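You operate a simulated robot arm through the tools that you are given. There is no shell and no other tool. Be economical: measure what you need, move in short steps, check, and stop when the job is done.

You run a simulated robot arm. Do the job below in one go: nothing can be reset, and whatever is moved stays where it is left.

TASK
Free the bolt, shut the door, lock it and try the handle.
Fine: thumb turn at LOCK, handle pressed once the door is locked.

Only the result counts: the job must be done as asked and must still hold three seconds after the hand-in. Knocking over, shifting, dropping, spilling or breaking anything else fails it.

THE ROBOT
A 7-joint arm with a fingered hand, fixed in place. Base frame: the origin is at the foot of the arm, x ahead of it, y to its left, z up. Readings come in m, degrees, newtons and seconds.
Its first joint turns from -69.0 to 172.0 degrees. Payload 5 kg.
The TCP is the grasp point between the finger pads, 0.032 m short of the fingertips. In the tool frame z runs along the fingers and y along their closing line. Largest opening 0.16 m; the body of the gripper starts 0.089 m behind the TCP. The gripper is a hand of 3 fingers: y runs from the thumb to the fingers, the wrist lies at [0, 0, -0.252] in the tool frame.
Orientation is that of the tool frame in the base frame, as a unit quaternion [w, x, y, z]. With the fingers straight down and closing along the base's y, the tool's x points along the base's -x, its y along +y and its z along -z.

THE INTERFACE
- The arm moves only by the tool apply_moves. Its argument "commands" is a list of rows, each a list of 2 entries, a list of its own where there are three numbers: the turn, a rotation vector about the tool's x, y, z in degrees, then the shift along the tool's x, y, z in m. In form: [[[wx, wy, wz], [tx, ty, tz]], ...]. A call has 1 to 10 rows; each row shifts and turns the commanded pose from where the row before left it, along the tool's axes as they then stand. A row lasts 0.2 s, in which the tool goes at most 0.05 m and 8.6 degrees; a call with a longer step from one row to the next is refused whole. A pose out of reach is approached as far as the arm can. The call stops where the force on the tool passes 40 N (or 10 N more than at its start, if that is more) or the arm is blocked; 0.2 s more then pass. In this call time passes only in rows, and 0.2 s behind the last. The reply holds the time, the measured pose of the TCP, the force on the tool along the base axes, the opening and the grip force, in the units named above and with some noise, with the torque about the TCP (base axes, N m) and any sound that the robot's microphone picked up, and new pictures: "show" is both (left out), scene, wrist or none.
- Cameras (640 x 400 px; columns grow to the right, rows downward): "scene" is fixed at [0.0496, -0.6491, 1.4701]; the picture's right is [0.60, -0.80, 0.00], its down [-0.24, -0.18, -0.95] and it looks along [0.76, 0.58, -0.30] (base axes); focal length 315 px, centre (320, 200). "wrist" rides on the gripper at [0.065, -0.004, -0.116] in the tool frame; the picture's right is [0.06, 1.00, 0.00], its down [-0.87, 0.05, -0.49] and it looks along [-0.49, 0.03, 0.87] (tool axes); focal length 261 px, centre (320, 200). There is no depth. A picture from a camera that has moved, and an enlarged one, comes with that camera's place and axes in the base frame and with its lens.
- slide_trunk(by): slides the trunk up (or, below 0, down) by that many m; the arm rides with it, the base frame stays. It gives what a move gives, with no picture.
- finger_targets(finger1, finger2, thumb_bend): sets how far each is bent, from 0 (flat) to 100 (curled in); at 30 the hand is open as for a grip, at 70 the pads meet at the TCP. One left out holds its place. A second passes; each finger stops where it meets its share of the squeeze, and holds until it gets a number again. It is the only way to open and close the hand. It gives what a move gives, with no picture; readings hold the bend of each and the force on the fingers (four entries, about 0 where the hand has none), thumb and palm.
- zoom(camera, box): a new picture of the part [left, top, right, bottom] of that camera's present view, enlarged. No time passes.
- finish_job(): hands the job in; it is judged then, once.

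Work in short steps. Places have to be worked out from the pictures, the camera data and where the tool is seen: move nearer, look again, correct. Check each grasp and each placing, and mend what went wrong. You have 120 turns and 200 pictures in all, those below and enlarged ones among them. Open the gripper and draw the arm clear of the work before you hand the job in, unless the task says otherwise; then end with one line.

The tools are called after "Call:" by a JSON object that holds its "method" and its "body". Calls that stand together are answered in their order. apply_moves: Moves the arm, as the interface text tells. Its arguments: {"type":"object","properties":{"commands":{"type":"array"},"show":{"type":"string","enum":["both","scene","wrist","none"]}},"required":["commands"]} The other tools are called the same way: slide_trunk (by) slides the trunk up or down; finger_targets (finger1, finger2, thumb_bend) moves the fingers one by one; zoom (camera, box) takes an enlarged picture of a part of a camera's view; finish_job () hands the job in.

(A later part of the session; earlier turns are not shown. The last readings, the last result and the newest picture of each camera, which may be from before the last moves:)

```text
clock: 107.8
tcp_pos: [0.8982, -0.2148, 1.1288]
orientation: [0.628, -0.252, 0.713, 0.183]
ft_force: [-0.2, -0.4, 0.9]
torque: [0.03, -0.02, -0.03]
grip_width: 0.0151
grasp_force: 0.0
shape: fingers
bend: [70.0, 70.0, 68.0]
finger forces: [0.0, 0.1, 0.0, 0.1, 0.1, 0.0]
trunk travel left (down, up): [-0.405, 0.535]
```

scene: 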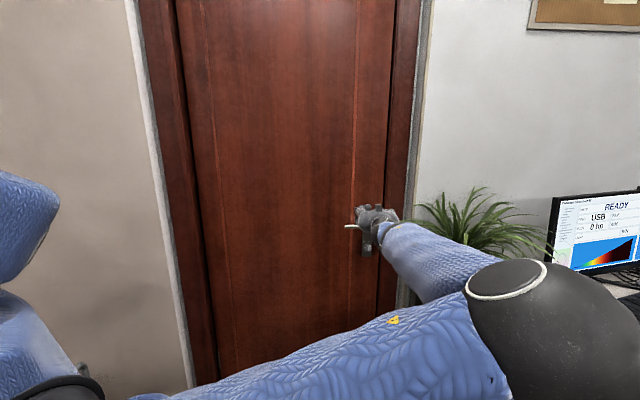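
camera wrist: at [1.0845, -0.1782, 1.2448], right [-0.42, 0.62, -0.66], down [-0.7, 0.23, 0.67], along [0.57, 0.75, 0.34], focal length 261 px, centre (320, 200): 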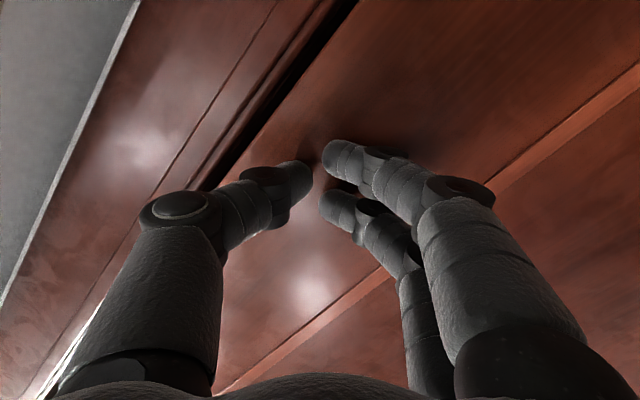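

Now advance to the door with heading ~40°, aiming at (1.09, 0.0), and push to the limit.

Call:
{"method": "apply_moves", "body": {"commands": [[[0, -2, 0], [0, 0.012, 0.045]], [[0, -2, 0], [0, 0.012, 0.045]], [[-1, -1, 0], [0, 0.012, 0.045]], [[-1, 0, 0], [0, 0.01, 0.045]], [[-1, 0, 0], [0, 0.01, 0.04]], [[-1, 0, 0], [0, 0, 0.03]], [[0, 0, 0], [0, 0, 0.02]], [[0, 0, 0], [0, 0, 0.02]], [[0, 0, 0], [0, 0, 0.02]]], "show": "both"}}

```text
clock: 109.8
tcp_pos: [1.0914, 0.0002, 1.1045]
orientation: [0.65, -0.266, 0.678, 0.217]
ft_force: [-0.5, -0.1, 0.1]
torque: [0.0, 0.0, 0.03]
grip_width: 0.0153
grasp_force: 0.0
shape: fingers
bend: [70.0, 70.0, 68.0]
finger forces: [0.1, 0.0, 0.1, 0.1, 0.1, 0.0]
out of reach, approached as far as the arm can: row 8, 9
trunk travel left (down, up): [-0.405, 0.535]
camera wrist: at [1.0039, -0.0802, 1.0465], right [-0.64, 0.76, -0.11], down [-0.4, -0.2, 0.89], along [0.66, 0.62, 0.43], focal length 261 px, centre (320, 200)
```

scene: 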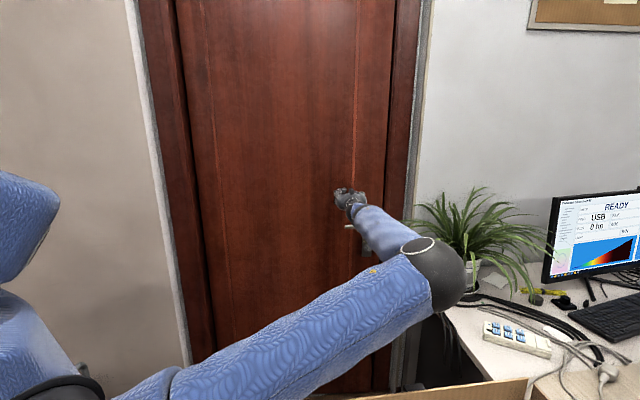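
wrist: 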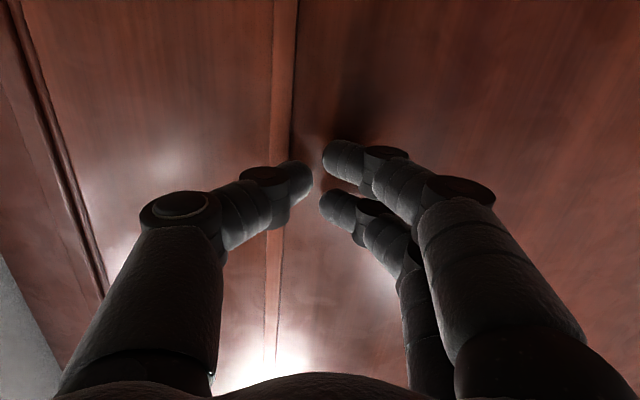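

The push point reached (1.091, 0.0). I'll look closely at the door-to-frame gap.

Call:
{"method": "zoom", "body": {"camera": "wrist", "box": [0, 0, 160, 200]}}

Call:
{"method": "zoom", "body": {"camera": "scene", "box": [340, 130, 440, 230]}}

Call:
{"method": "zoom", "body": {"camera": "scene", "box": [360, 340, 420, 400]}}

```text
2.00 times, centred on (80, 100) of wrist
camera zoom: at [1.0039, -0.0802, 1.0465], right [-0.64, 0.76, -0.11], down [-0.4, -0.2, 0.89], along [0.66, 0.62, 0.43], focal length 521 px, centre (800, 400)
```

zoom: 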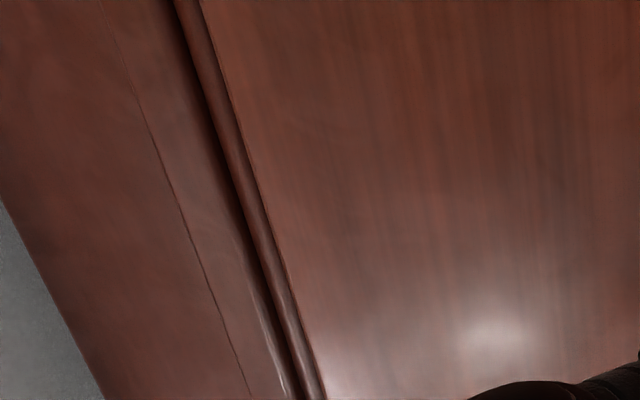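

```text
4.00 times, centred on (390, 180) of scene
camera zoom: at [0.0496, -0.6491, 1.4701], right [0.6, -0.8, 0.0], down [-0.24, -0.18, -0.95], along [0.76, 0.58, -0.3], focal length 1259 px, centre (40, 280)
```

zoom: 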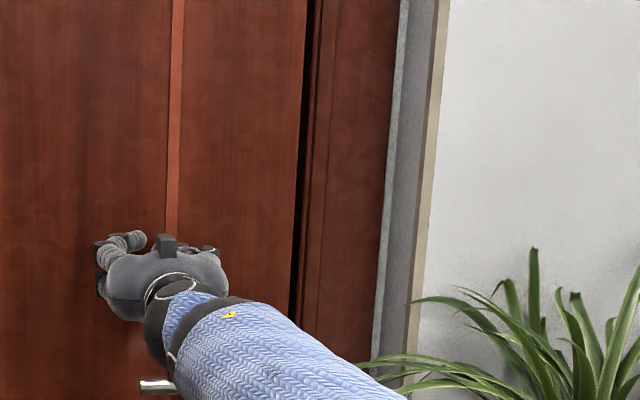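

```text
6.67 times, centred on (390, 370) of scene
camera zoom: at [0.0496, -0.6491, 1.4701], right [0.6, -0.8, 0.0], down [-0.24, -0.18, -0.95], along [0.76, 0.58, -0.3], focal length 2098 px, centre (-147, -933)
```

zoom: 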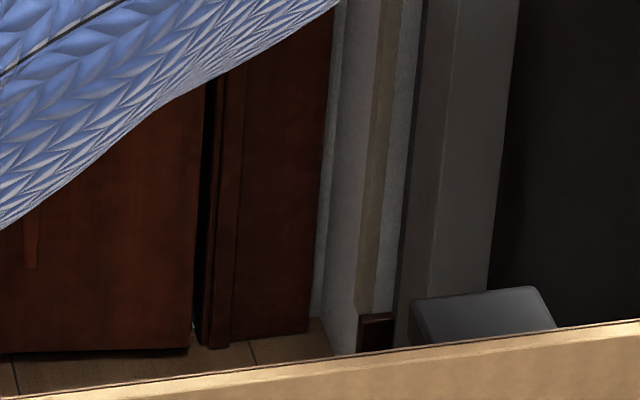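

New insight: both shoulder joints sit at limits here (elbow cannot go lower or further left), which fits a flipped shoulder: the arm pitched "backwards over". The natural posture is reached through the arm pointing straight out to the right and then hanging down. I'll retreat, raise the trunk, and take the hand out to the right and back.

Call:
{"method": "apply_moves", "body": {"commands": [[[0, 0, 0], [0, 0, -0.045]], [[0, 0, 0], [0, -0.02, -0.045]], [[5, 0, 0], [0, -0.03, -0.035]], [[5, 0, 0], [0, -0.035, -0.03]], [[5, 0, 0], [0, -0.035, -0.03]], [[5, 0, 0], [0, -0.035, -0.03]], [[5, 0, 0], [0, -0.035, -0.03]]], "show": "none"}}

Call:
{"method": "slide_trunk", "body": {"by": 0.45}}

Call:
{"method": "apply_moves", "body": {"commands": [[[4, 0, 0], [0, -0.04, -0.02]], [[4, 0, 0], [0, -0.04, -0.02]], [[0, 0, 0], [0, -0.045, -0.02]], [[0, 0, 0], [0, -0.045, -0.02]], [[0, 0, 0], [0, -0.045, -0.02]], [[0, 0, 0], [0, -0.045, -0.02]], [[0, 0, 0], [0, -0.045, -0.02]]], "show": "both"}}

```text
clock: 111.4
tcp_pos: [0.9862, -0.2941, 1.1252]
orientation: [0.692, -0.117, 0.709, 0.063]
ft_force: [-0.4, -0.9, -0.9]
torque: [0.03, -0.02, -0.02]
grip_width: 0.0153
grasp_force: 0.0
shape: fingers
bend: [70.0, 70.0, 68.0]
finger forces: [0.0, 0.1, 0.1, 0.0, 0.0, 0.0]
trunk travel left (down, up): [-0.405, 0.535]
```

```text
refused: 0.45 is not a number from -0.4 to 0.4
```

```text
clock: 113.0
tcp_pos: [0.8909, -0.6181, 1.1547]
orientation: [0.699, -0.07, 0.712, 0.017]
ft_force: [0.9, 0.7, -0.5]
torque: [0.01, 0.03, 0.02]
grip_width: 0.0155
grasp_force: 0.1
shape: fingers
bend: [70.0, 70.0, 68.0]
finger forces: [0.0, 0.0, 0.1, 0.0, 0.0, 0.1]
trunk travel left (down, up): [-0.405, 0.535]
camera wrist: at [0.7763, -0.64, 1.0932], right [-0.12, 0.98, -0.14], down [-0.48, 0.06, 0.87], along [0.87, 0.17, 0.47], focal length 261 px, centre (320, 200)
```

scene: 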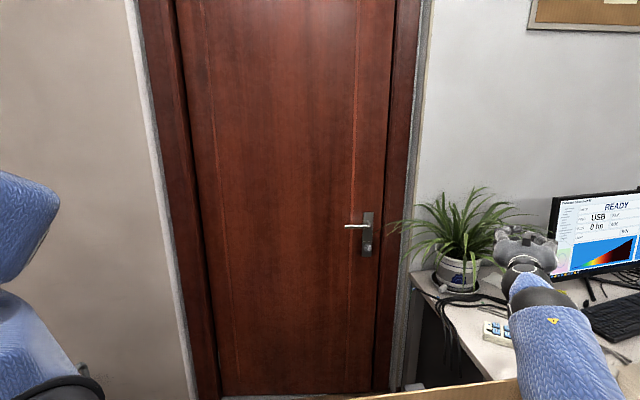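
wrist: 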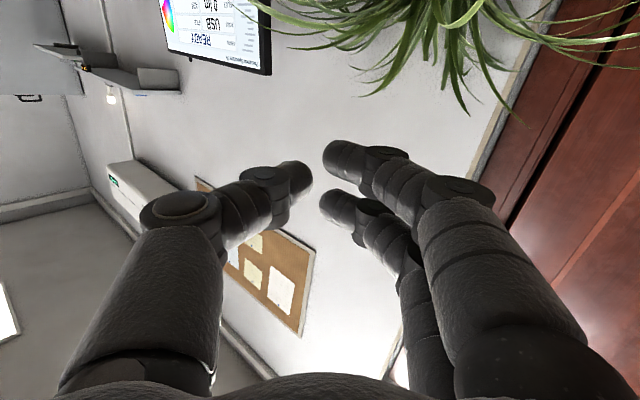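

The view of the door is now clear; I'll measure its angle, and raise the trunk for elbow room.

Call:
{"method": "slide_trunk", "body": {"by": 0.25}}

Call:
{"method": "zoom", "body": {"camera": "scene", "box": [340, 200, 400, 260]}}

Call:
{"method": "apply_moves", "body": {"commands": [[[0, 0, 0], [0, -0.01, -0.045]], [[0, 0, 0], [0, -0.01, -0.045]], [[0, 0, 0], [0, 0, -0.045]], [[0, 0, 0], [0.02, 0, -0.045]], [[0, 0, 0], [0.02, 0, -0.04]], [[0, 0, 0], [0.03, 0, -0.03]], [[0, 0, 0], [0.03, 0, -0.03]]], "show": "scene"}}

```text
clock: 115.6
tcp_pos: [0.8912, -0.6175, 1.4057]
orientation: [0.699, -0.07, 0.712, 0.016]
ft_force: [0.5, -0.8, 0.9]
torque: [-0.03, 0.03, -0.02]
grip_width: 0.0152
grasp_force: 0.0
shape: fingers
bend: [70.0, 70.0, 68.0]
finger forces: [0.1, 0.0, 0.0, 0.1, 0.1, 0.0]
trunk travel left (down, up): [-0.655, 0.285]
```

```text
6.67 times, centred on (370, 230) of scene
camera zoom: at [0.0496, -0.6491, 1.4701], right [0.6, -0.8, 0.0], down [-0.24, -0.18, -0.95], along [0.76, 0.58, -0.3], focal length 2098 px, centre (-13, 0)
```

zoom: 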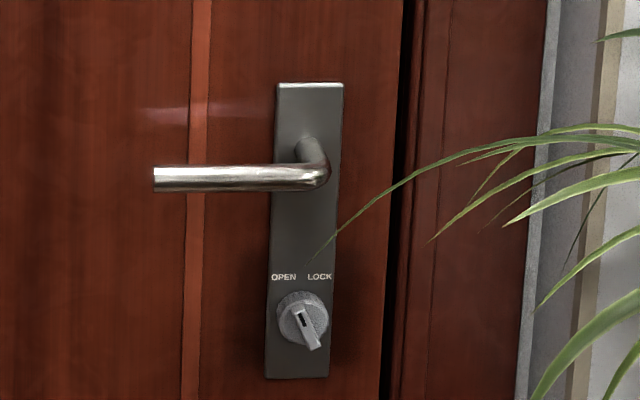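

```text
clock: 117.2
tcp_pos: [0.6117, -0.6802, 1.3137]
orientation: [0.699, -0.069, 0.712, 0.015]
ft_force: [-0.7, -0.1, -0.1]
torque: [0.0, -0.01, 0.0]
grip_width: 0.0151
grasp_force: 0.0
shape: fingers
bend: [70.0, 70.0, 68.0]
finger forces: [0.0, 0.0, 0.1, 0.0, 0.0, 0.0]
trunk travel left (down, up): [-0.655, 0.285]
```

scene: 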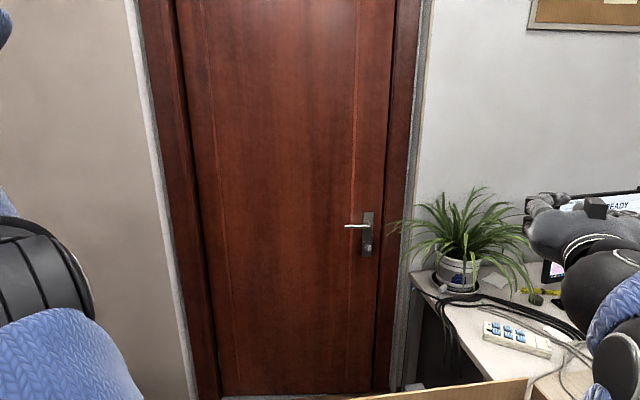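

The door has turned about 7° (knob now at (1.166,-0.058)), roughly 4 cm short at the latch. The upper arm is now pointing down on the right. I'll raise the trunk fully for clearance and bring the hand forward-left in this new posture.

Call:
{"method": "slide_trunk", "body": {"by": 0.28}}

Call:
{"method": "apply_moves", "body": {"commands": [[[0, 0, 0], [0.04, 0.02, 0]], [[0, 0, 0], [0.04, 0.02, 0]], [[0, 0, 0], [0.04, 0.02, 0]], [[0, 0, 0], [0.03, 0.035, 0.01]], [[0, 0, 0], [0.03, 0.035, 0.01]], [[0, 0, 0], [0.03, 0.035, 0.01]], [[0, 0, 0], [0.02, 0.035, 0.02]]], "show": "scene"}}

```text
clock: 120.0
tcp_pos: [0.6135, -0.6812, 1.5953]
orientation: [0.699, -0.069, 0.712, 0.015]
ft_force: [0.2, 0.0, 0.0]
torque: [0.04, 0.0, 0.01]
grip_width: 0.0154
grasp_force: 0.1
shape: fingers
bend: [70.0, 70.0, 68.0]
finger forces: [0.0, 0.0, 0.0, 0.0, 0.0, 0.0]
trunk travel left (down, up): [-0.935, 0.005]
```

```text
clock: 121.6
tcp_pos: [0.6377, -0.4943, 1.3492]
orientation: [0.699, -0.07, 0.712, 0.015]
ft_force: [-0.6, -0.3, 0.4]
torque: [-0.02, -0.01, -0.02]
grip_width: 0.0154
grasp_force: 0.1
shape: fingers
bend: [70.0, 70.0, 68.0]
finger forces: [0.0, 0.0, 0.1, 0.0, 0.0, 0.1]
trunk travel left (down, up): [-0.935, 0.005]
```

scene: 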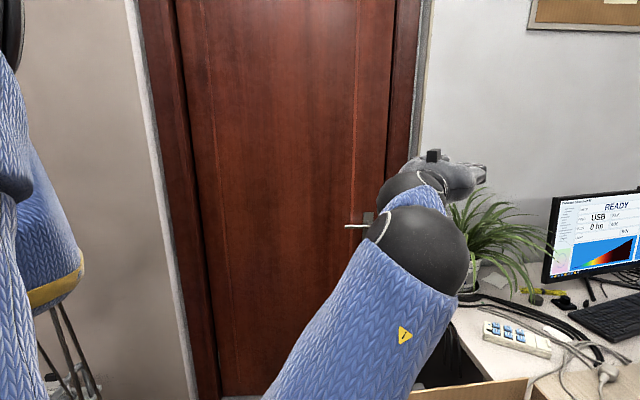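

The posture has changed: the elbow now hangs low and bent near the body, with the forearm reaching forward. I'll move the hand forward to the door in this posture and see how the reach is.

Call:
{"method": "apply_moves", "body": {"commands": [[[0, 0, 0], [0, 0.02, 0.045]], [[0, 0, 0], [0, 0.02, 0.045]], [[0, 0, 0], [0, 0.025, 0.04]], [[0, 0, 0], [0, 0.025, 0.04]], [[-5, 0, 0], [0, 0.03, 0.04]], [[-5, 0, 0], [0, 0.03, 0.04]], [[-5, 0, 0], [0, 0.03, 0.03]], [[-5, 0, 0], [0, 0.03, 0.02]]], "show": "scene"}}

```text
clock: 123.4
tcp_pos: [0.8915, -0.2411, 1.3256]
orientation: [0.676, -0.191, 0.698, 0.139]
ft_force: [0.0, -0.1, -0.7]
torque: [0.0, -0.01, -0.06]
grip_width: 0.0152
grasp_force: 0.0
shape: fingers
bend: [70.0, 70.0, 68.0]
finger forces: [0.1, 0.0, 0.1, 0.1, 0.0, 0.0]
trunk travel left (down, up): [-0.935, 0.005]
```

scene: 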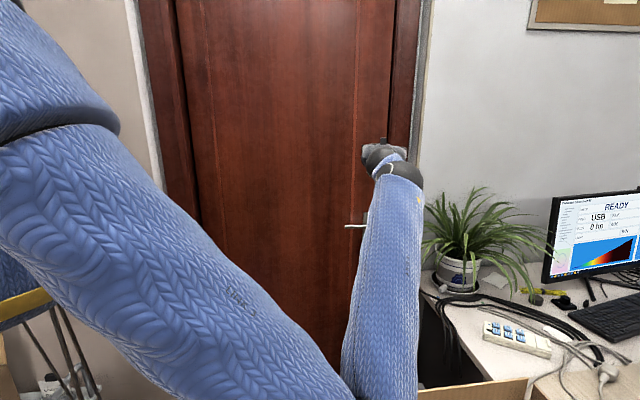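

Now the arm is in the natural elbow-down posture. I advance to the door and push near the latch side.

Call:
{"method": "apply_moves", "body": {"commands": [[[-5, 0, 0], [0, 0.01, 0.045]], [[-5, 0, 0], [0, 0.01, 0.045]], [[-4, 0, 0], [0, 0.005, 0.045]], [[0, 0, 0], [0, 0.0, 0.045]], [[0, 0, 0], [0, 0, 0.04]], [[0, 0, 0], [0, 0, 0.03]], [[0, 0, 0], [0, 0, 0.02]], [[0, 0, 0], [0, 0, 0.02]]], "show": "both"}}

```text
clock: 125.2
tcp_pos: [1.1108, -0.0457, 1.3084]
orientation: [0.648, -0.271, 0.677, 0.223]
ft_force: [-0.3, -0.3, -0.4]
torque: [0.0, 0.0, 0.01]
grip_width: 0.0154
grasp_force: 0.0
shape: fingers
bend: [70.0, 70.0, 68.0]
finger forces: [0.0, 0.0, 0.1, 0.1, 0.1, 0.0]
trunk travel left (down, up): [-0.935, 0.005]
camera wrist: at [1.0245, -0.1288, 1.2496], right [-0.65, 0.75, -0.11], down [-0.39, -0.21, 0.89], along [0.65, 0.63, 0.43], focal length 261 px, centre (320, 200)
```

scene: 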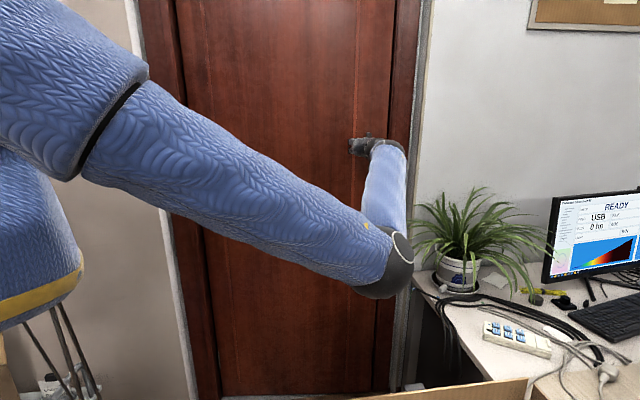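
wrist: 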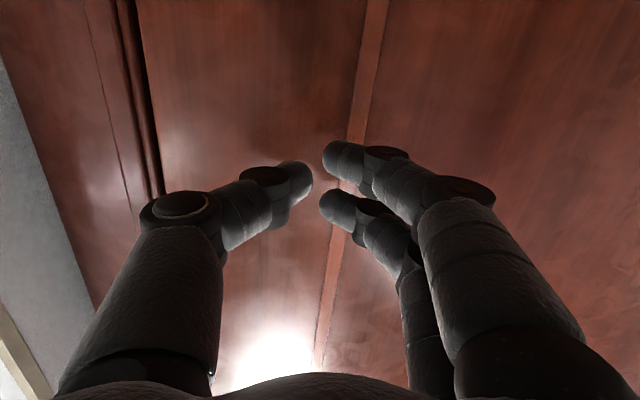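

No limit and the elbow is free now. Keep pushing.

Call:
{"method": "apply_moves", "body": {"commands": [[[-1, 0, 0], [0, 0, 0.025]], [[-1, 0, 0], [0, 0, 0.025]], [[-1, 0, 0], [0, 0, 0.02]], [[0, 0, 0], [0, 0, 0.02]], [[0, 0, 0], [0, 0, 0.02]]], "show": "both"}}

```text
clock: 126.4
tcp_pos: [1.1815, 0.0095, 1.3033]
orientation: [0.642, -0.285, 0.671, 0.238]
ft_force: [-22.0, -18.1, 2.2]
torque: [0.21, -0.33, 0.01]
grip_width: 0.0113
grasp_force: 14.7
shape: fingers
bend: [70.0, 71.0, 71.0]
finger forces: [0.5, 12.2, 0.0, 0.0, 16.0, 0.0]
trunk travel left (down, up): [-0.935, 0.005]
stopped in row 5: the force on the tool passed its limit at 53 N (the readings are from after the stop); the commanded pose is now the measured one
camera wrist: at [1.0989, -0.0766, 1.2451], right [-0.69, 0.72, -0.11], down [-0.38, -0.23, 0.9], along [0.62, 0.66, 0.43], focal length 261 px, centre (320, 200)
```

scene: 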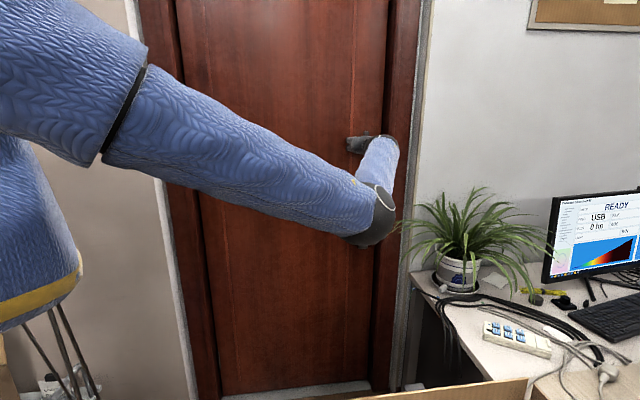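
wrist: 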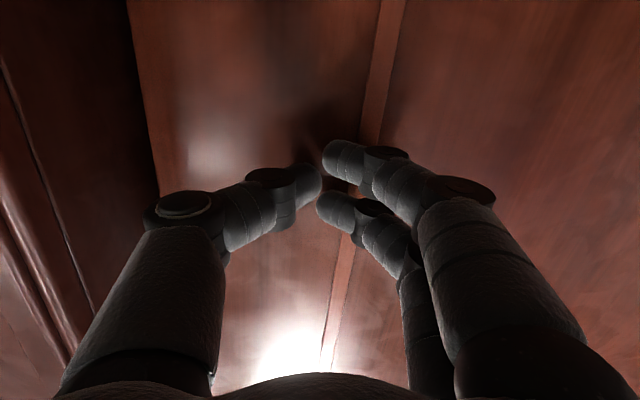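

The push met a firm 53 N stop: the door appears to be at its stop in the frame. I'll ease off and look at the door.

Call:
{"method": "apply_moves", "body": {"commands": [[[0, 0, 0], [0, 0, -0.03]], [[0, 0, 0], [0, 0, -0.04]], [[0, 0, 0], [0, 0, -0.04]]], "show": "scene"}}

Call:
{"method": "zoom", "body": {"camera": "scene", "box": [340, 200, 420, 280]}}

Call:
{"method": "zoom", "body": {"camera": "scene", "box": [340, 300, 420, 400]}}

```text
clock: 127.2
tcp_pos: [1.1024, -0.0569, 1.3076]
orientation: [0.641, -0.287, 0.671, 0.24]
ft_force: [-0.4, 1.1, -0.3]
torque: [-0.01, 0.0, -0.08]
grip_width: 0.015
grasp_force: 0.1
shape: fingers
bend: [70.0, 70.0, 68.0]
finger forces: [0.0, 0.1, 0.0, 0.0, 0.1, 0.0]
trunk travel left (down, up): [-0.935, 0.005]
```

scene: 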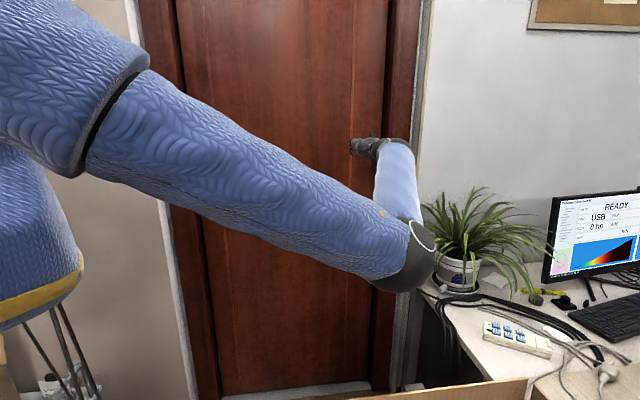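

```text
5.00 times, centred on (380, 240) of scene
camera zoom: at [0.0496, -0.6491, 1.4701], right [0.6, -0.8, 0.0], down [-0.24, -0.18, -0.95], along [0.76, 0.58, -0.3], focal length 1574 px, centre (20, 0)
```

zoom: 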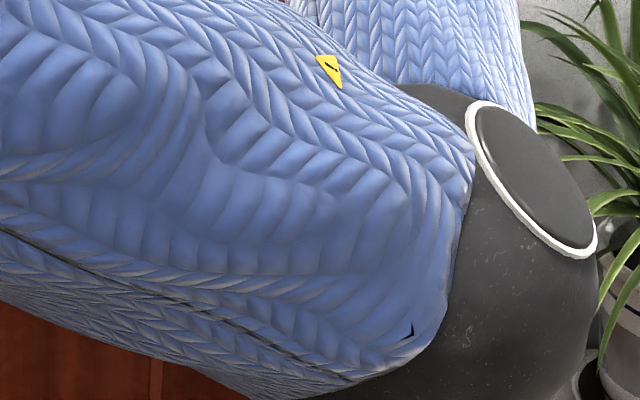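

```text
4.00 times, centred on (380, 350) of scene
camera zoom: at [0.0496, -0.6491, 1.4701], right [0.6, -0.8, 0.0], down [-0.24, -0.18, -0.95], along [0.76, 0.58, -0.3], focal length 1259 px, centre (80, -400)
```

zoom: 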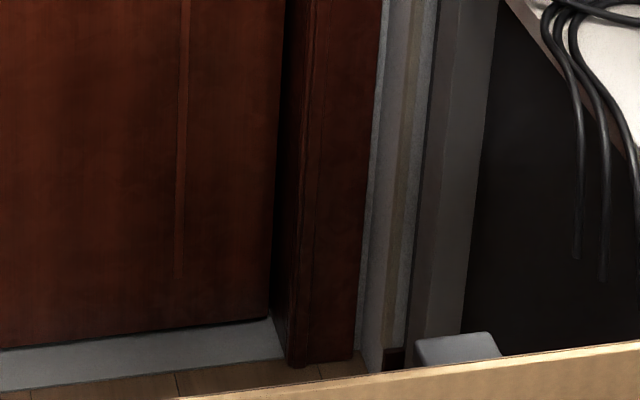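

The door is clearly shut, sitting back in the frame against the threshold, and stays. Now I retreat a little more and lower the hand with the arm (not the trunk), watching the elbow relative to the wooden panel.

Call:
{"method": "apply_moves", "body": {"commands": [[[0, 0, 0], [0, 0, -0.04]], [[0, 0, 0], [0, -0.01, -0.04]], [[0, 0, 0], [0.04, -0.01, 0]], [[0, 0, 0], [0.04, -0.01, 0]], [[0, 0, 0], [0.04, -0.01, 0]], [[0, 0, 0], [0.04, 0, 0]]], "show": "scene"}}

```text
clock: 128.6
tcp_pos: [1.069, -0.1585, 1.1551]
orientation: [0.641, -0.287, 0.671, 0.239]
ft_force: [0.4, 0.2, 0.3]
torque: [0.0, -0.02, 0.0]
grip_width: 0.0151
grasp_force: 0.0
shape: fingers
bend: [70.0, 70.0, 68.0]
finger forces: [0.0, 0.0, 0.0, 0.0, 0.0, 0.0]
trunk travel left (down, up): [-0.935, 0.005]
```

scene: 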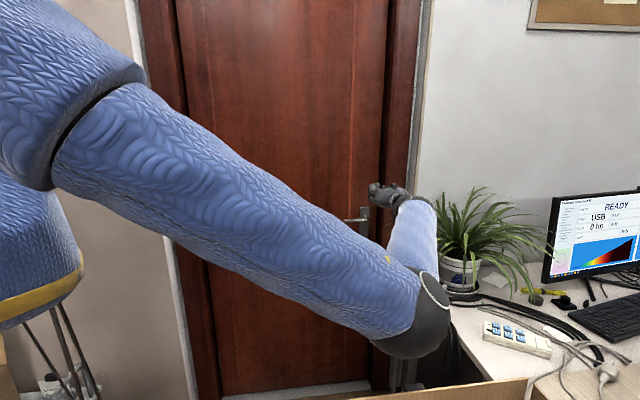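

The elbow drops as the hand goes down. To keep it above the panel I'll pitch the tool down about 24° (wrist higher) and extend nearer the door while descending.

Call:
{"method": "apply_moves", "body": {"commands": [[[0, 6, 0], [0.015, 0.02, 0.02]], [[0, 6, 0], [0.02, 0.02, 0.02]], [[0, 6, 0], [0.025, 0.015, 0.02]], [[0, 6, 0], [0.03, 0.01, 0.01]], [[0, 0, 0], [0.03, 0.0, 0.01]]], "show": "both"}}

```text
clock: 129.8
tcp_pos: [1.0617, -0.0879, 1.0217]
orientation: [0.486, -0.33, 0.79, 0.174]
ft_force: [0.9, -0.5, -0.5]
torque: [-0.02, 0.02, 0.0]
grip_width: 0.0153
grasp_force: 0.2
shape: fingers
bend: [70.0, 70.0, 68.0]
finger forces: [0.0, 0.1, 0.1, 0.0, 0.0, 0.0]
trunk travel left (down, up): [-0.935, 0.005]
camera wrist: at [0.9665, -0.1823, 1.017], right [-0.71, 0.7, -0.1], down [-0.09, 0.05, 0.99], along [0.7, 0.71, 0.03], focal length 261 px, centre (320, 200)
```

scene: 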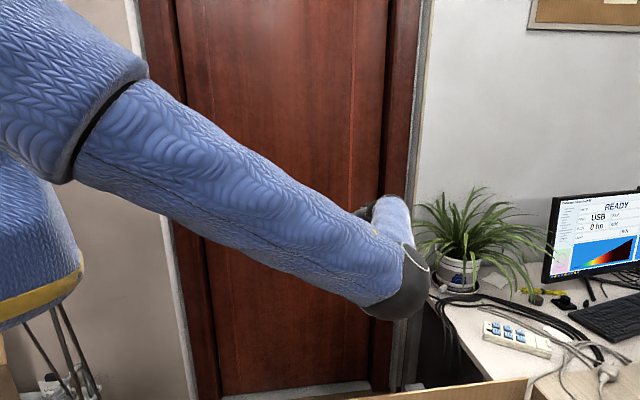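
wrist: 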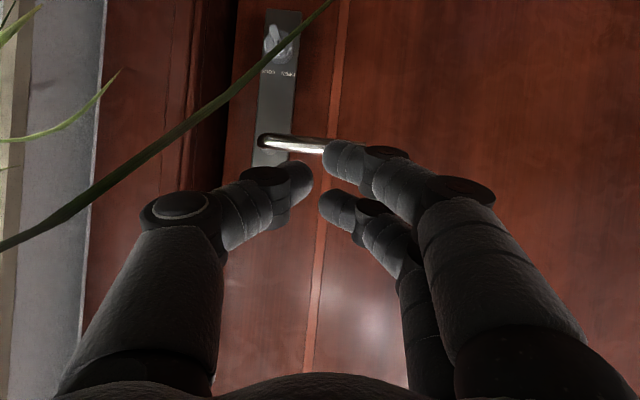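

Good clearance now. The closed knob triangulates to about (1.20,-0.028,0.86). I'll descend to its height, shift about 5.5 cm right to line up, and ease the pitch to about −16°.

Call:
{"method": "apply_moves", "body": {"commands": [[[0, -3, 0], [0.035, -0.014, 0.019]], [[0, -3, 0], [0.036, -0.014, 0.017]], [[0, -3, 0], [0.037, -0.014, 0.014]], [[0, -3, 0], [0.038, -0.014, 0.012]]], "show": "both"}}

Call:
{"method": "finger_targets", "body": {"finger1": 50, "finger2": 50, "thumb_bend": 50}}

Call:
{"method": "zoom", "body": {"camera": "wrist", "box": [220, 60, 420, 220]}}

```text
clock: 130.8
tcp_pos: [1.105, -0.1327, 0.8649]
orientation: [0.566, -0.311, 0.734, 0.208]
ft_force: [0.3, 0.4, 0.7]
torque: [0.01, 0.01, 0.03]
grip_width: 0.0147
grasp_force: 0.1
shape: fingers
bend: [70.0, 70.0, 68.0]
finger forces: [0.0, 0.1, 0.1, 0.0, 0.1, 0.0]
trunk travel left (down, up): [-0.935, 0.005]
camera wrist: at [1.0143, -0.2241, 0.8328], right [-0.7, 0.71, -0.11], down [-0.24, -0.09, 0.97], along [0.67, 0.7, 0.23], focal length 261 px, centre (320, 200)
```

scene: 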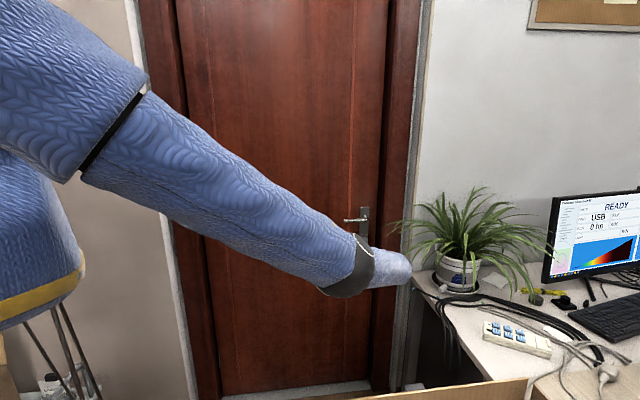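
wrist: 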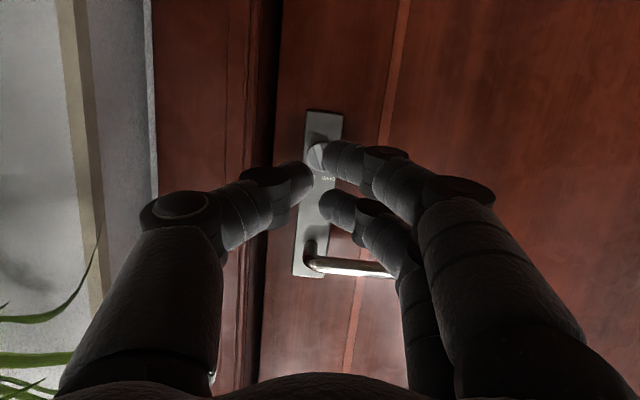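

```text
clock: 131.8
tcp_pos: [1.1024, -0.1322, 0.8654]
orientation: [0.567, -0.309, 0.735, 0.207]
ft_force: [0.0, -0.3, 0.1]
torque: [-0.02, -0.02, -0.02]
grip_width: 0.0868
grasp_force: 0.1
shape: fingers
bend: [50.0, 50.0, 50.0]
finger forces: [0.0, 0.0, 0.0, 0.0, 0.0, 0.0]
trunk travel left (down, up): [-0.935, 0.005]
```

```text
2.50 times, centred on (320, 140) of wrist
camera zoom: at [1.0132, -0.224, 0.8335], right [-0.7, 0.71, -0.11], down [-0.24, -0.09, 0.97], along [0.67, 0.7, 0.23], focal length 652 px, centre (320, 350)
```

zoom: 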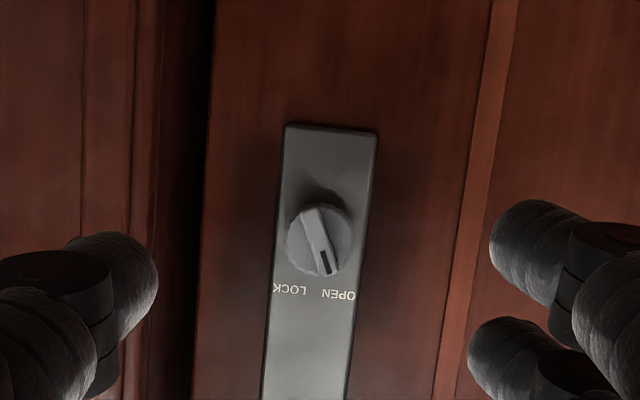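

The knob is plainly at OPEN and door shut; I put the wing at (1.216,-0.020,0.853), 0.157 m ahead. I level the pitch, roll −30° to match the wing, and advance part way.

Call:
{"method": "apply_moves", "body": {"commands": [[[0, -6, 0], [-0.006, 0.001, 0.02]], [[0, -6, 0], [-0.006, 0.001, 0.02]], [[0, 0, -8], [0, 0, 0.02]], [[0, 0, -8], [0, 0, 0.02]], [[0, 0, -8], [0, 0, 0]], [[0, 0, -6], [0, 0, 0]]], "show": "scene"}}

Call:
{"method": "zoom", "body": {"camera": "wrist", "box": [220, 60, 420, 220]}}

```text
clock: 133.2
tcp_pos: [1.1179, -0.0571, 0.8927]
orientation: [0.68, -0.452, 0.574, 0.065]
ft_force: [1.0, 0.4, -0.3]
torque: [-0.02, -0.02, -0.01]
grip_width: 0.0871
grasp_force: 0.0
shape: fingers
bend: [50.0, 50.0, 50.0]
finger forces: [0.0, 0.0, 0.1, 0.0, 0.0, 0.1]
out of reach, approached as far as the arm can: row 2, 3, 4
trunk travel left (down, up): [-0.935, 0.005]
```

scene: 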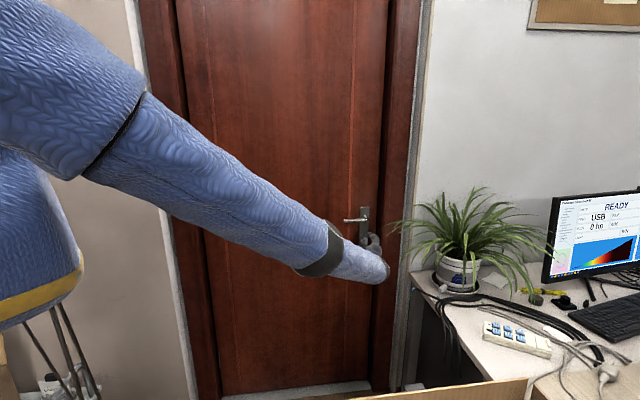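

```text
2.50 times, centred on (320, 140) of wrist
camera zoom: at [1.0587, -0.1662, 0.8474], right [-0.58, 0.56, -0.59], down [-0.68, 0.07, 0.73], along [0.45, 0.83, 0.34], focal length 652 px, centre (320, 350)
```

zoom: 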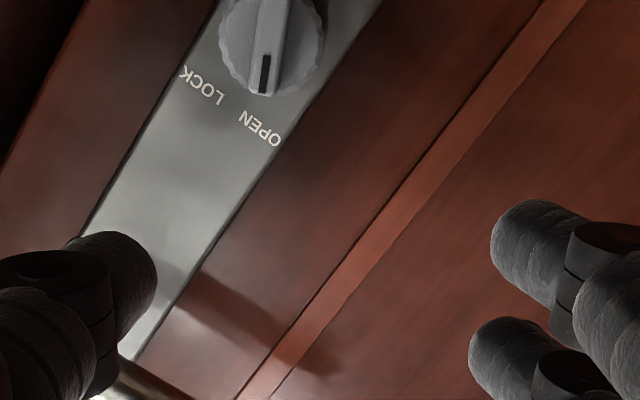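

The arm is nearly straight, as the shoulder is now too high. I'll lower the trunk 0.2 m (upper arm stays well above the panel) and raise the hand back in front of the knob.

Call:
{"method": "apply_moves", "body": {"commands": [[[0, 0, 0], [0, 0, -0.03]]], "show": "none"}}

Call:
{"method": "slide_trunk", "body": {"by": -0.2}}

Call:
{"method": "apply_moves", "body": {"commands": [[[0, 0, 0], [-0.02, -0.03, 0]], [[0, 0, 0], [-0.02, -0.035, 0]], [[0, 0, 0], [-0.02, -0.035, 0]], [[0, 0, 0], [-0.02, -0.03, 0]], [[0, 0, 0], [-0.01, -0.015, 0]]], "show": "both"}}

```text
clock: 133.6
tcp_pos: [1.0962, -0.0798, 0.8982]
orientation: [0.682, -0.45, 0.573, 0.065]
ft_force: [0.4, 0.8, -0.6]
torque: [-0.04, 0.03, -0.04]
grip_width: 0.0867
grasp_force: 0.1
shape: fingers
bend: [50.0, 50.0, 50.0]
finger forces: [0.1, 0.1, 0.0, 0.0, 0.1, 0.1]
trunk travel left (down, up): [-0.935, 0.005]
```

```text
clock: 135.7
tcp_pos: [1.0954, -0.0795, 0.6951]
orientation: [0.68, -0.451, 0.574, 0.065]
ft_force: [0.4, -0.6, -0.1]
torque: [0.01, -0.01, 0.02]
grip_width: 0.0871
grasp_force: 0.0
shape: fingers
bend: [50.0, 50.0, 50.0]
finger forces: [0.0, 0.0, 0.1, 0.1, 0.0, 0.1]
trunk travel left (down, up): [-0.735, 0.205]
```

```text
clock: 136.9
tcp_pos: [1.1522, -0.1249, 0.85]
orientation: [0.68, -0.451, 0.574, 0.065]
ft_force: [0.3, -0.3, -0.2]
torque: [-0.01, -0.04, -0.01]
grip_width: 0.0872
grasp_force: 0.1
shape: fingers
bend: [50.0, 50.0, 50.0]
finger forces: [0.1, 0.0, 0.0, 0.0, 0.0, 0.0]
trunk travel left (down, up): [-0.735, 0.205]
camera wrist: at [1.0927, -0.2335, 0.8039], right [-0.58, 0.56, -0.59], down [-0.68, 0.07, 0.73], along [0.45, 0.83, 0.34], focal length 261 px, centre (320, 200)
```

scene: 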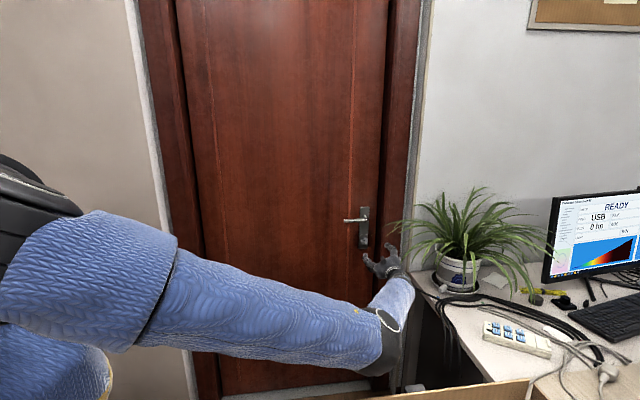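
wrist: 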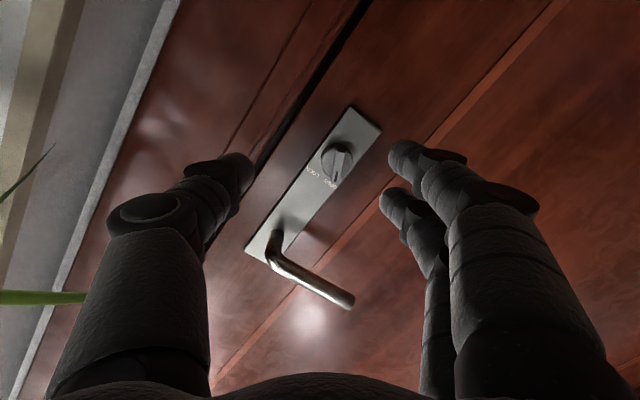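

Reach is fine again. The wing is at (1.218,-0.022,0.851): 0.118 m ahead, 2 cm in tool y and −2.3 cm in tool x. Align and advance.

Call:
{"method": "apply_moves", "body": {"commands": [[[0, 0, 0], [-0.02, 0.018, 0]], [[0, 0, 0], [0, 0, 0.03]], [[0, 0, 0], [0, 0, 0.03]]], "show": "none"}}

Call:
{"method": "zoom", "body": {"camera": "wrist", "box": [220, 80, 420, 240]}}

```text
clock: 137.7
tcp_pos: [1.1797, -0.068, 0.8524]
orientation: [0.68, -0.45, 0.575, 0.065]
ft_force: [-0.2, -0.6, -0.1]
torque: [0.05, -0.01, 0.03]
grip_width: 0.087
grasp_force: 0.1
shape: fingers
bend: [50.0, 50.0, 50.0]
finger forces: [0.0, 0.1, 0.0, 0.0, 0.1, 0.0]
trunk travel left (down, up): [-0.735, 0.205]
```

```text
2.50 times, centred on (320, 160) of wrist
camera zoom: at [1.1202, -0.1761, 0.8065], right [-0.58, 0.56, -0.59], down [-0.68, 0.07, 0.73], along [0.45, 0.83, 0.34], focal length 652 px, centre (320, 300)
```

zoom: 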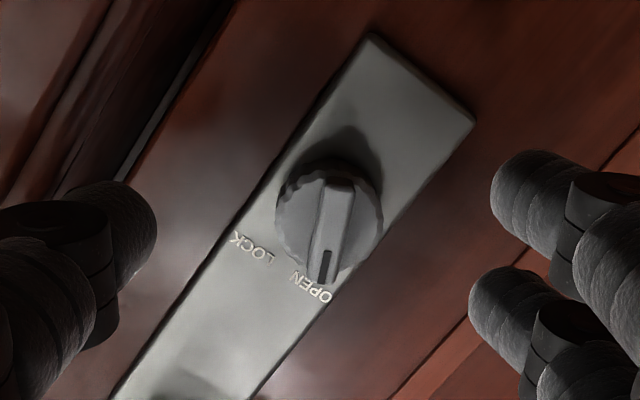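

Wing is at tool offset about (−0.008, 0.005, 0.062). Final approach of 0.042 m, then close.

Call:
{"method": "apply_moves", "body": {"commands": [[[0, 0, 0], [-0.008, 0.005, 0.01]], [[0, 0, 0], [0, 0, 0.015]], [[0, 0, 0], [0, 0, 0.015]]], "show": "none"}}

Call:
{"method": "finger_targets", "body": {"finger1": 70, "finger2": 70, "thumb_bend": 70}}

Call:
{"method": "zoom", "body": {"camera": "wrist", "box": [220, 100, 420, 240]}}

```text
clock: 138.5
tcp_pos: [1.2017, -0.0304, 0.8546]
orientation: [0.681, -0.451, 0.574, 0.064]
ft_force: [0.3, -0.3, 0.4]
torque: [0.01, -0.03, 0.01]
grip_width: 0.087
grasp_force: 0.1
shape: fingers
bend: [50.0, 50.0, 50.0]
finger forces: [0.0, 0.0, 0.0, 0.0, 0.0, 0.0]
trunk travel left (down, up): [-0.735, 0.205]
```

```text
clock: 139.5
tcp_pos: [1.2024, -0.0317, 0.8544]
orientation: [0.681, -0.451, 0.574, 0.064]
ft_force: [4.1, -4.4, 5.3]
torque: [0.09, -0.1, -0.14]
grip_width: 0.0322
grasp_force: 11.5
shape: fingers
bend: [67.0, 67.0, 65.0]
finger forces: [3.5, 3.9, 0.1, 0.1, 15.2, 0.1]
trunk travel left (down, up): [-0.735, 0.205]
```

```text
2.86 times, centred on (320, 170) of wrist
camera zoom: at [1.1428, -0.1407, 0.8089], right [-0.58, 0.56, -0.59], down [-0.68, 0.07, 0.73], along [0.45, 0.83, 0.34], focal length 745 px, centre (320, 286)
```

zoom: 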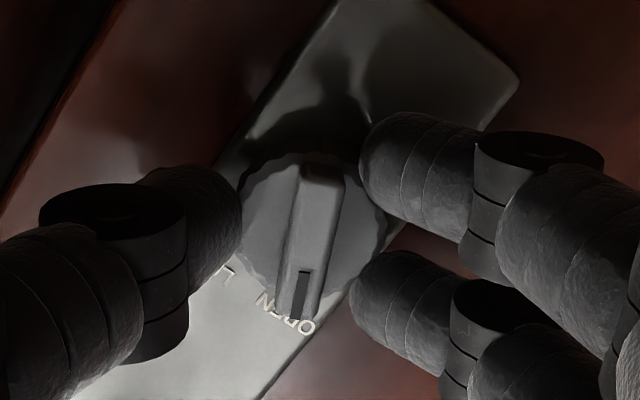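

Well centred grip on the knob. Turning clockwise towards LOCK by about 60°.

Call:
{"method": "apply_moves", "body": {"commands": [[[0, 0, 7.5], [0, 0, 0]], [[0, 0, 7.5], [0, 0, 0]], [[0, 0, 7.5], [0, 0, 0]], [[0, 0, 7.5], [0, 0, 0]], [[0, 0, 7.5], [0, 0, 0]], [[0, 0, 7.5], [0, 0, 0]], [[0, 0, 7.5], [0, 0, 0]], [[0, 0, 7.5], [0, 0, 0]]], "show": "none"}}

Call:
{"method": "zoom", "body": {"camera": "wrist", "box": [220, 100, 420, 240]}}

Call:
{"method": "zoom", "body": {"camera": "scene", "box": [345, 225, 385, 265]}}

```text
clock: 141.3
tcp_pos: [1.2025, -0.0313, 0.8539]
orientation: [0.556, -0.103, 0.723, 0.397]
ft_force: [0.2, -2.9, 4.7]
torque: [0.08, -0.24, 0.0]
grip_width: 0.0294
grasp_force: 11.2
shape: fingers
bend: [67.0, 66.0, 66.0]
finger forces: [3.8, 8.6, 0.0, 0.1, 10.0, 0.0]
trunk travel left (down, up): [-0.735, 0.205]
```

```text
2.86 times, centred on (320, 170) of wrist
camera zoom: at [1.0976, -0.0939, 0.8008], right [-0.61, 0.68, 0.4], down [-0.07, -0.56, 0.83], along [0.79, 0.48, 0.39], focal length 745 px, centre (320, 286)
```

zoom: 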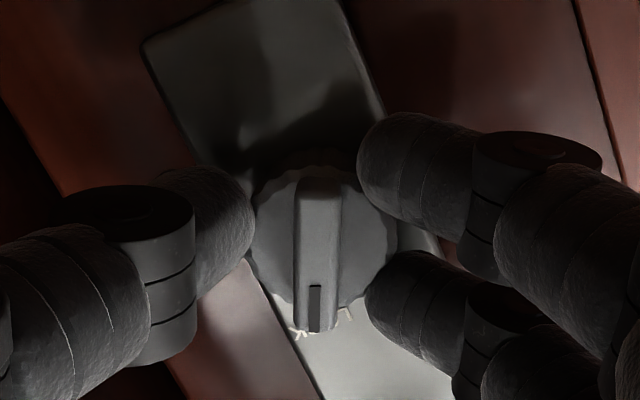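

```text
10.00 times, centred on (365, 245) of scene
camera zoom: at [0.0496, -0.6491, 1.4701], right [0.6, -0.8, 0.0], down [-0.24, -0.18, -0.95], along [0.76, 0.58, -0.3], focal length 3148 px, centre (-130, -250)
```

zoom: 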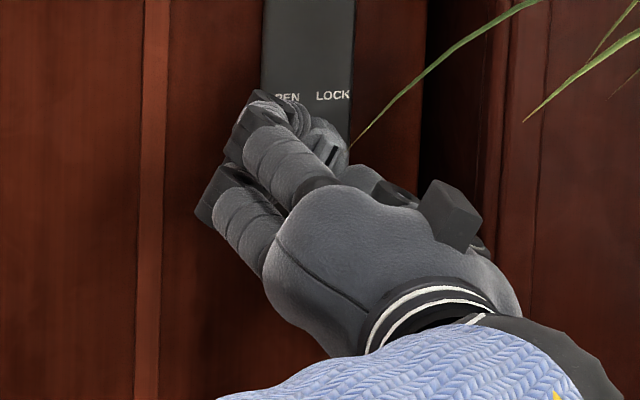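

The knob followed to about +25° (pointing at LOCK). A bit more to be sure of the stop, then release without unwinding.

Call:
{"method": "apply_moves", "body": {"commands": [[[0, 0, 7], [0, 0, 0]], [[0, 0, 7], [0, 0, 0]]], "show": "none"}}

Call:
{"method": "finger_targets", "body": {"finger1": 48, "finger2": 48, "thumb_bend": 48}}

Call:
{"method": "apply_moves", "body": {"commands": [[[0, 0, 0], [0, 0, -0.03]], [[0, 0, 0], [0, 0, -0.04]], [[0, 0, -8], [0, 0, -0.02]], [[0, 0, -8], [0, 0, 0]], [[0, 0, -8], [0, 0, 0]], [[0, 0, -8], [0, 0, 0]]], "show": "both"}}

Call:
{"method": "zoom", "body": {"camera": "wrist", "box": [220, 60, 420, 240]}}

```text
clock: 141.9
tcp_pos: [1.2029, -0.0304, 0.8519]
orientation: [0.503, -0.015, 0.73, 0.463]
ft_force: [-6.2, -0.4, -3.8]
torque: [-0.17, -0.15, 0.07]
grip_width: 0.0271
grasp_force: 11.6
shape: fingers
bend: [68.0, 66.0, 67.0]
finger forces: [5.4, 8.6, 0.0, 0.0, 9.6, 0.0]
trunk travel left (down, up): [-0.735, 0.205]
```

```text
clock: 142.9
tcp_pos: [1.2019, -0.0326, 0.8555]
orientation: [0.504, -0.013, 0.73, 0.462]
ft_force: [-12.7, -17.7, -0.7]
torque: [0.64, -0.53, 0.21]
grip_width: 0.0947
grasp_force: 11.1
shape: fingers
bend: [48.0, 61.0, 48.0]
finger forces: [0.0, 21.7, 0.0, 0.0, 0.1, 0.1]
trunk travel left (down, up): [-0.735, 0.205]
```

```text
clock: 144.3
tcp_pos: [1.1397, -0.0939, 0.8593]
orientation: [0.612, -0.216, 0.698, 0.304]
ft_force: [-0.9, -0.5, 0.0]
torque: [0.0, 0.0, -0.06]
grip_width: 0.095
grasp_force: 0.1
shape: fingers
bend: [48.0, 48.0, 48.0]
finger forces: [0.0, 0.0, 0.0, 0.1, 0.0, 0.0]
trunk travel left (down, up): [-0.735, 0.205]
camera wrist: at [1.0471, -0.1704, 0.8013], right [-0.68, 0.73, 0.1], down [-0.25, -0.36, 0.9], along [0.69, 0.59, 0.43], focal length 261 px, centre (320, 200)
```

scene: 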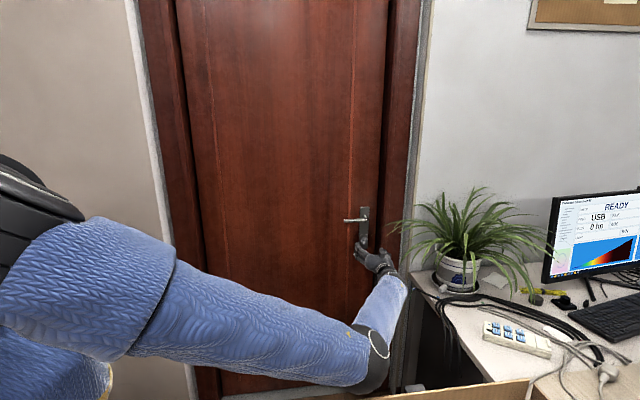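
wrist: 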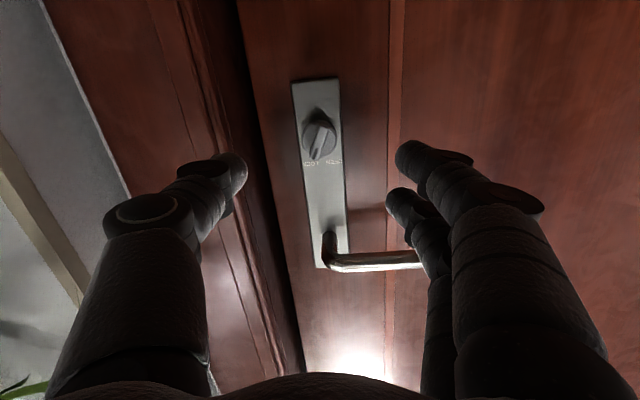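

```text
2.22 times, centred on (320, 150) of wrist
camera zoom: at [1.0471, -0.1704, 0.8013], right [-0.68, 0.73, 0.1], down [-0.25, -0.36, 0.9], along [0.69, 0.59, 0.43], focal length 579 px, centre (320, 311)
```

zoom: 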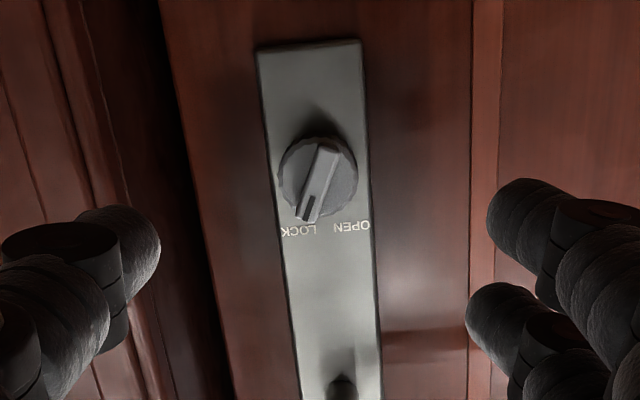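

The knob points at LOCK. I'll verify its angle in the scene camera against the initial LOCK view.

Call:
{"method": "zoom", "body": {"camera": "scene", "box": [345, 225, 385, 265]}}

```text
10.00 times, centred on (365, 245) of scene
camera zoom: at [0.0496, -0.6491, 1.4701], right [0.6, -0.8, 0.0], down [-0.24, -0.18, -0.95], along [0.76, 0.58, -0.3], focal length 3148 px, centre (-130, -250)
```

zoom: 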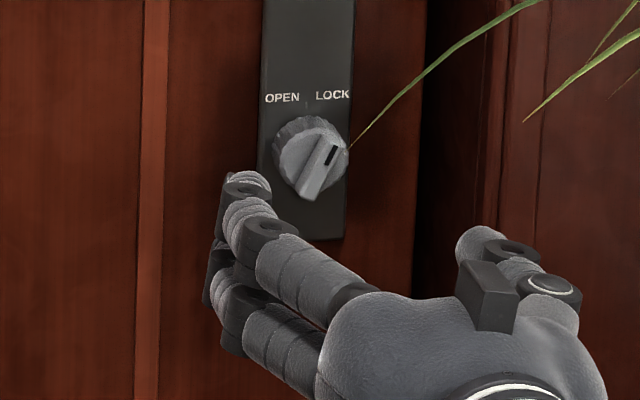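

Identical to the initial LOCK angle (~28°): the door is locked. Now the handle: retreat, close the fingers, and rise above the lever.

Call:
{"method": "apply_moves", "body": {"commands": [[[0, 0, -5], [0, 0, -0.04]], [[0, 0, -5], [0, 0, -0.04]], [[0, 0, 0], [-0.04, 0.01, 0]], [[0, 0, 0], [-0.04, 0.01, 0]], [[0, 0, 0], [-0.04, 0.01, 0]], [[0, 0, 0], [-0.04, 0.015, 0]], [[0, 0, 0], [-0.04, 0.015, 0]]], "show": "none"}}

Call:
{"method": "finger_targets", "body": {"finger1": 70, "finger2": 70, "thumb_bend": 68}}

Call:
{"method": "apply_moves", "body": {"commands": [[[0, 0, 0], [0, 0.01, 0.0]]], "show": "both"}}

```text
clock: 145.9
tcp_pos: [1.0486, -0.0938, 1.0636]
orientation: [0.636, -0.275, 0.676, 0.25]
ft_force: [-1.2, -0.2, 0.5]
torque: [0.01, 0.01, -0.01]
grip_width: 0.0949
grasp_force: 0.1
shape: fingers
bend: [48.0, 48.0, 48.0]
finger forces: [0.0, 0.1, 0.0, 0.0, 0.0, 0.0]
trunk travel left (down, up): [-0.735, 0.205]
```

```text
clock: 146.9
tcp_pos: [1.0496, -0.0934, 1.063]
orientation: [0.636, -0.275, 0.676, 0.25]
ft_force: [-0.2, 0.3, -0.4]
torque: [0.01, 0.01, -0.02]
grip_width: 0.0158
grasp_force: 0.0
shape: fingers
bend: [70.0, 70.0, 68.0]
finger forces: [0.1, 0.0, 0.0, 0.1, 0.0, 0.1]
trunk travel left (down, up): [-0.735, 0.205]
```

```text
clock: 147.3
tcp_pos: [1.0419, -0.0866, 1.0645]
orientation: [0.637, -0.275, 0.675, 0.251]
ft_force: [0.2, -0.1, 0.3]
torque: [0.0, -0.01, 0.02]
grip_width: 0.0157
grasp_force: 0.0
shape: fingers
bend: [70.0, 70.0, 68.0]
finger forces: [0.0, 0.0, 0.0, 0.1, 0.0, 0.0]
trunk travel left (down, up): [-0.735, 0.205]
camera wrist: at [0.9579, -0.1715, 1.0058], right [-0.69, 0.72, -0.07], down [-0.36, -0.25, 0.9], along [0.63, 0.65, 0.43], focal length 261 px, centre (320, 200)
```

scene: 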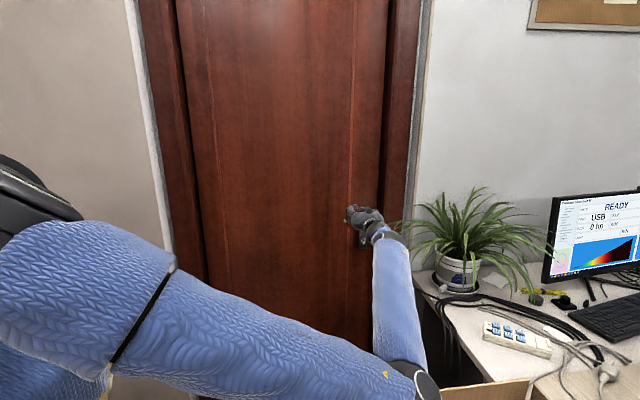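
wrist: 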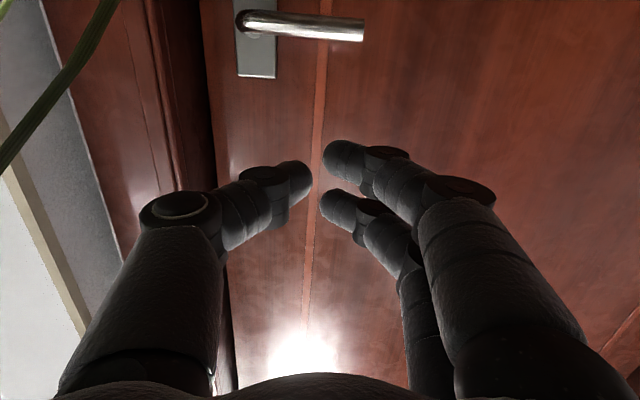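

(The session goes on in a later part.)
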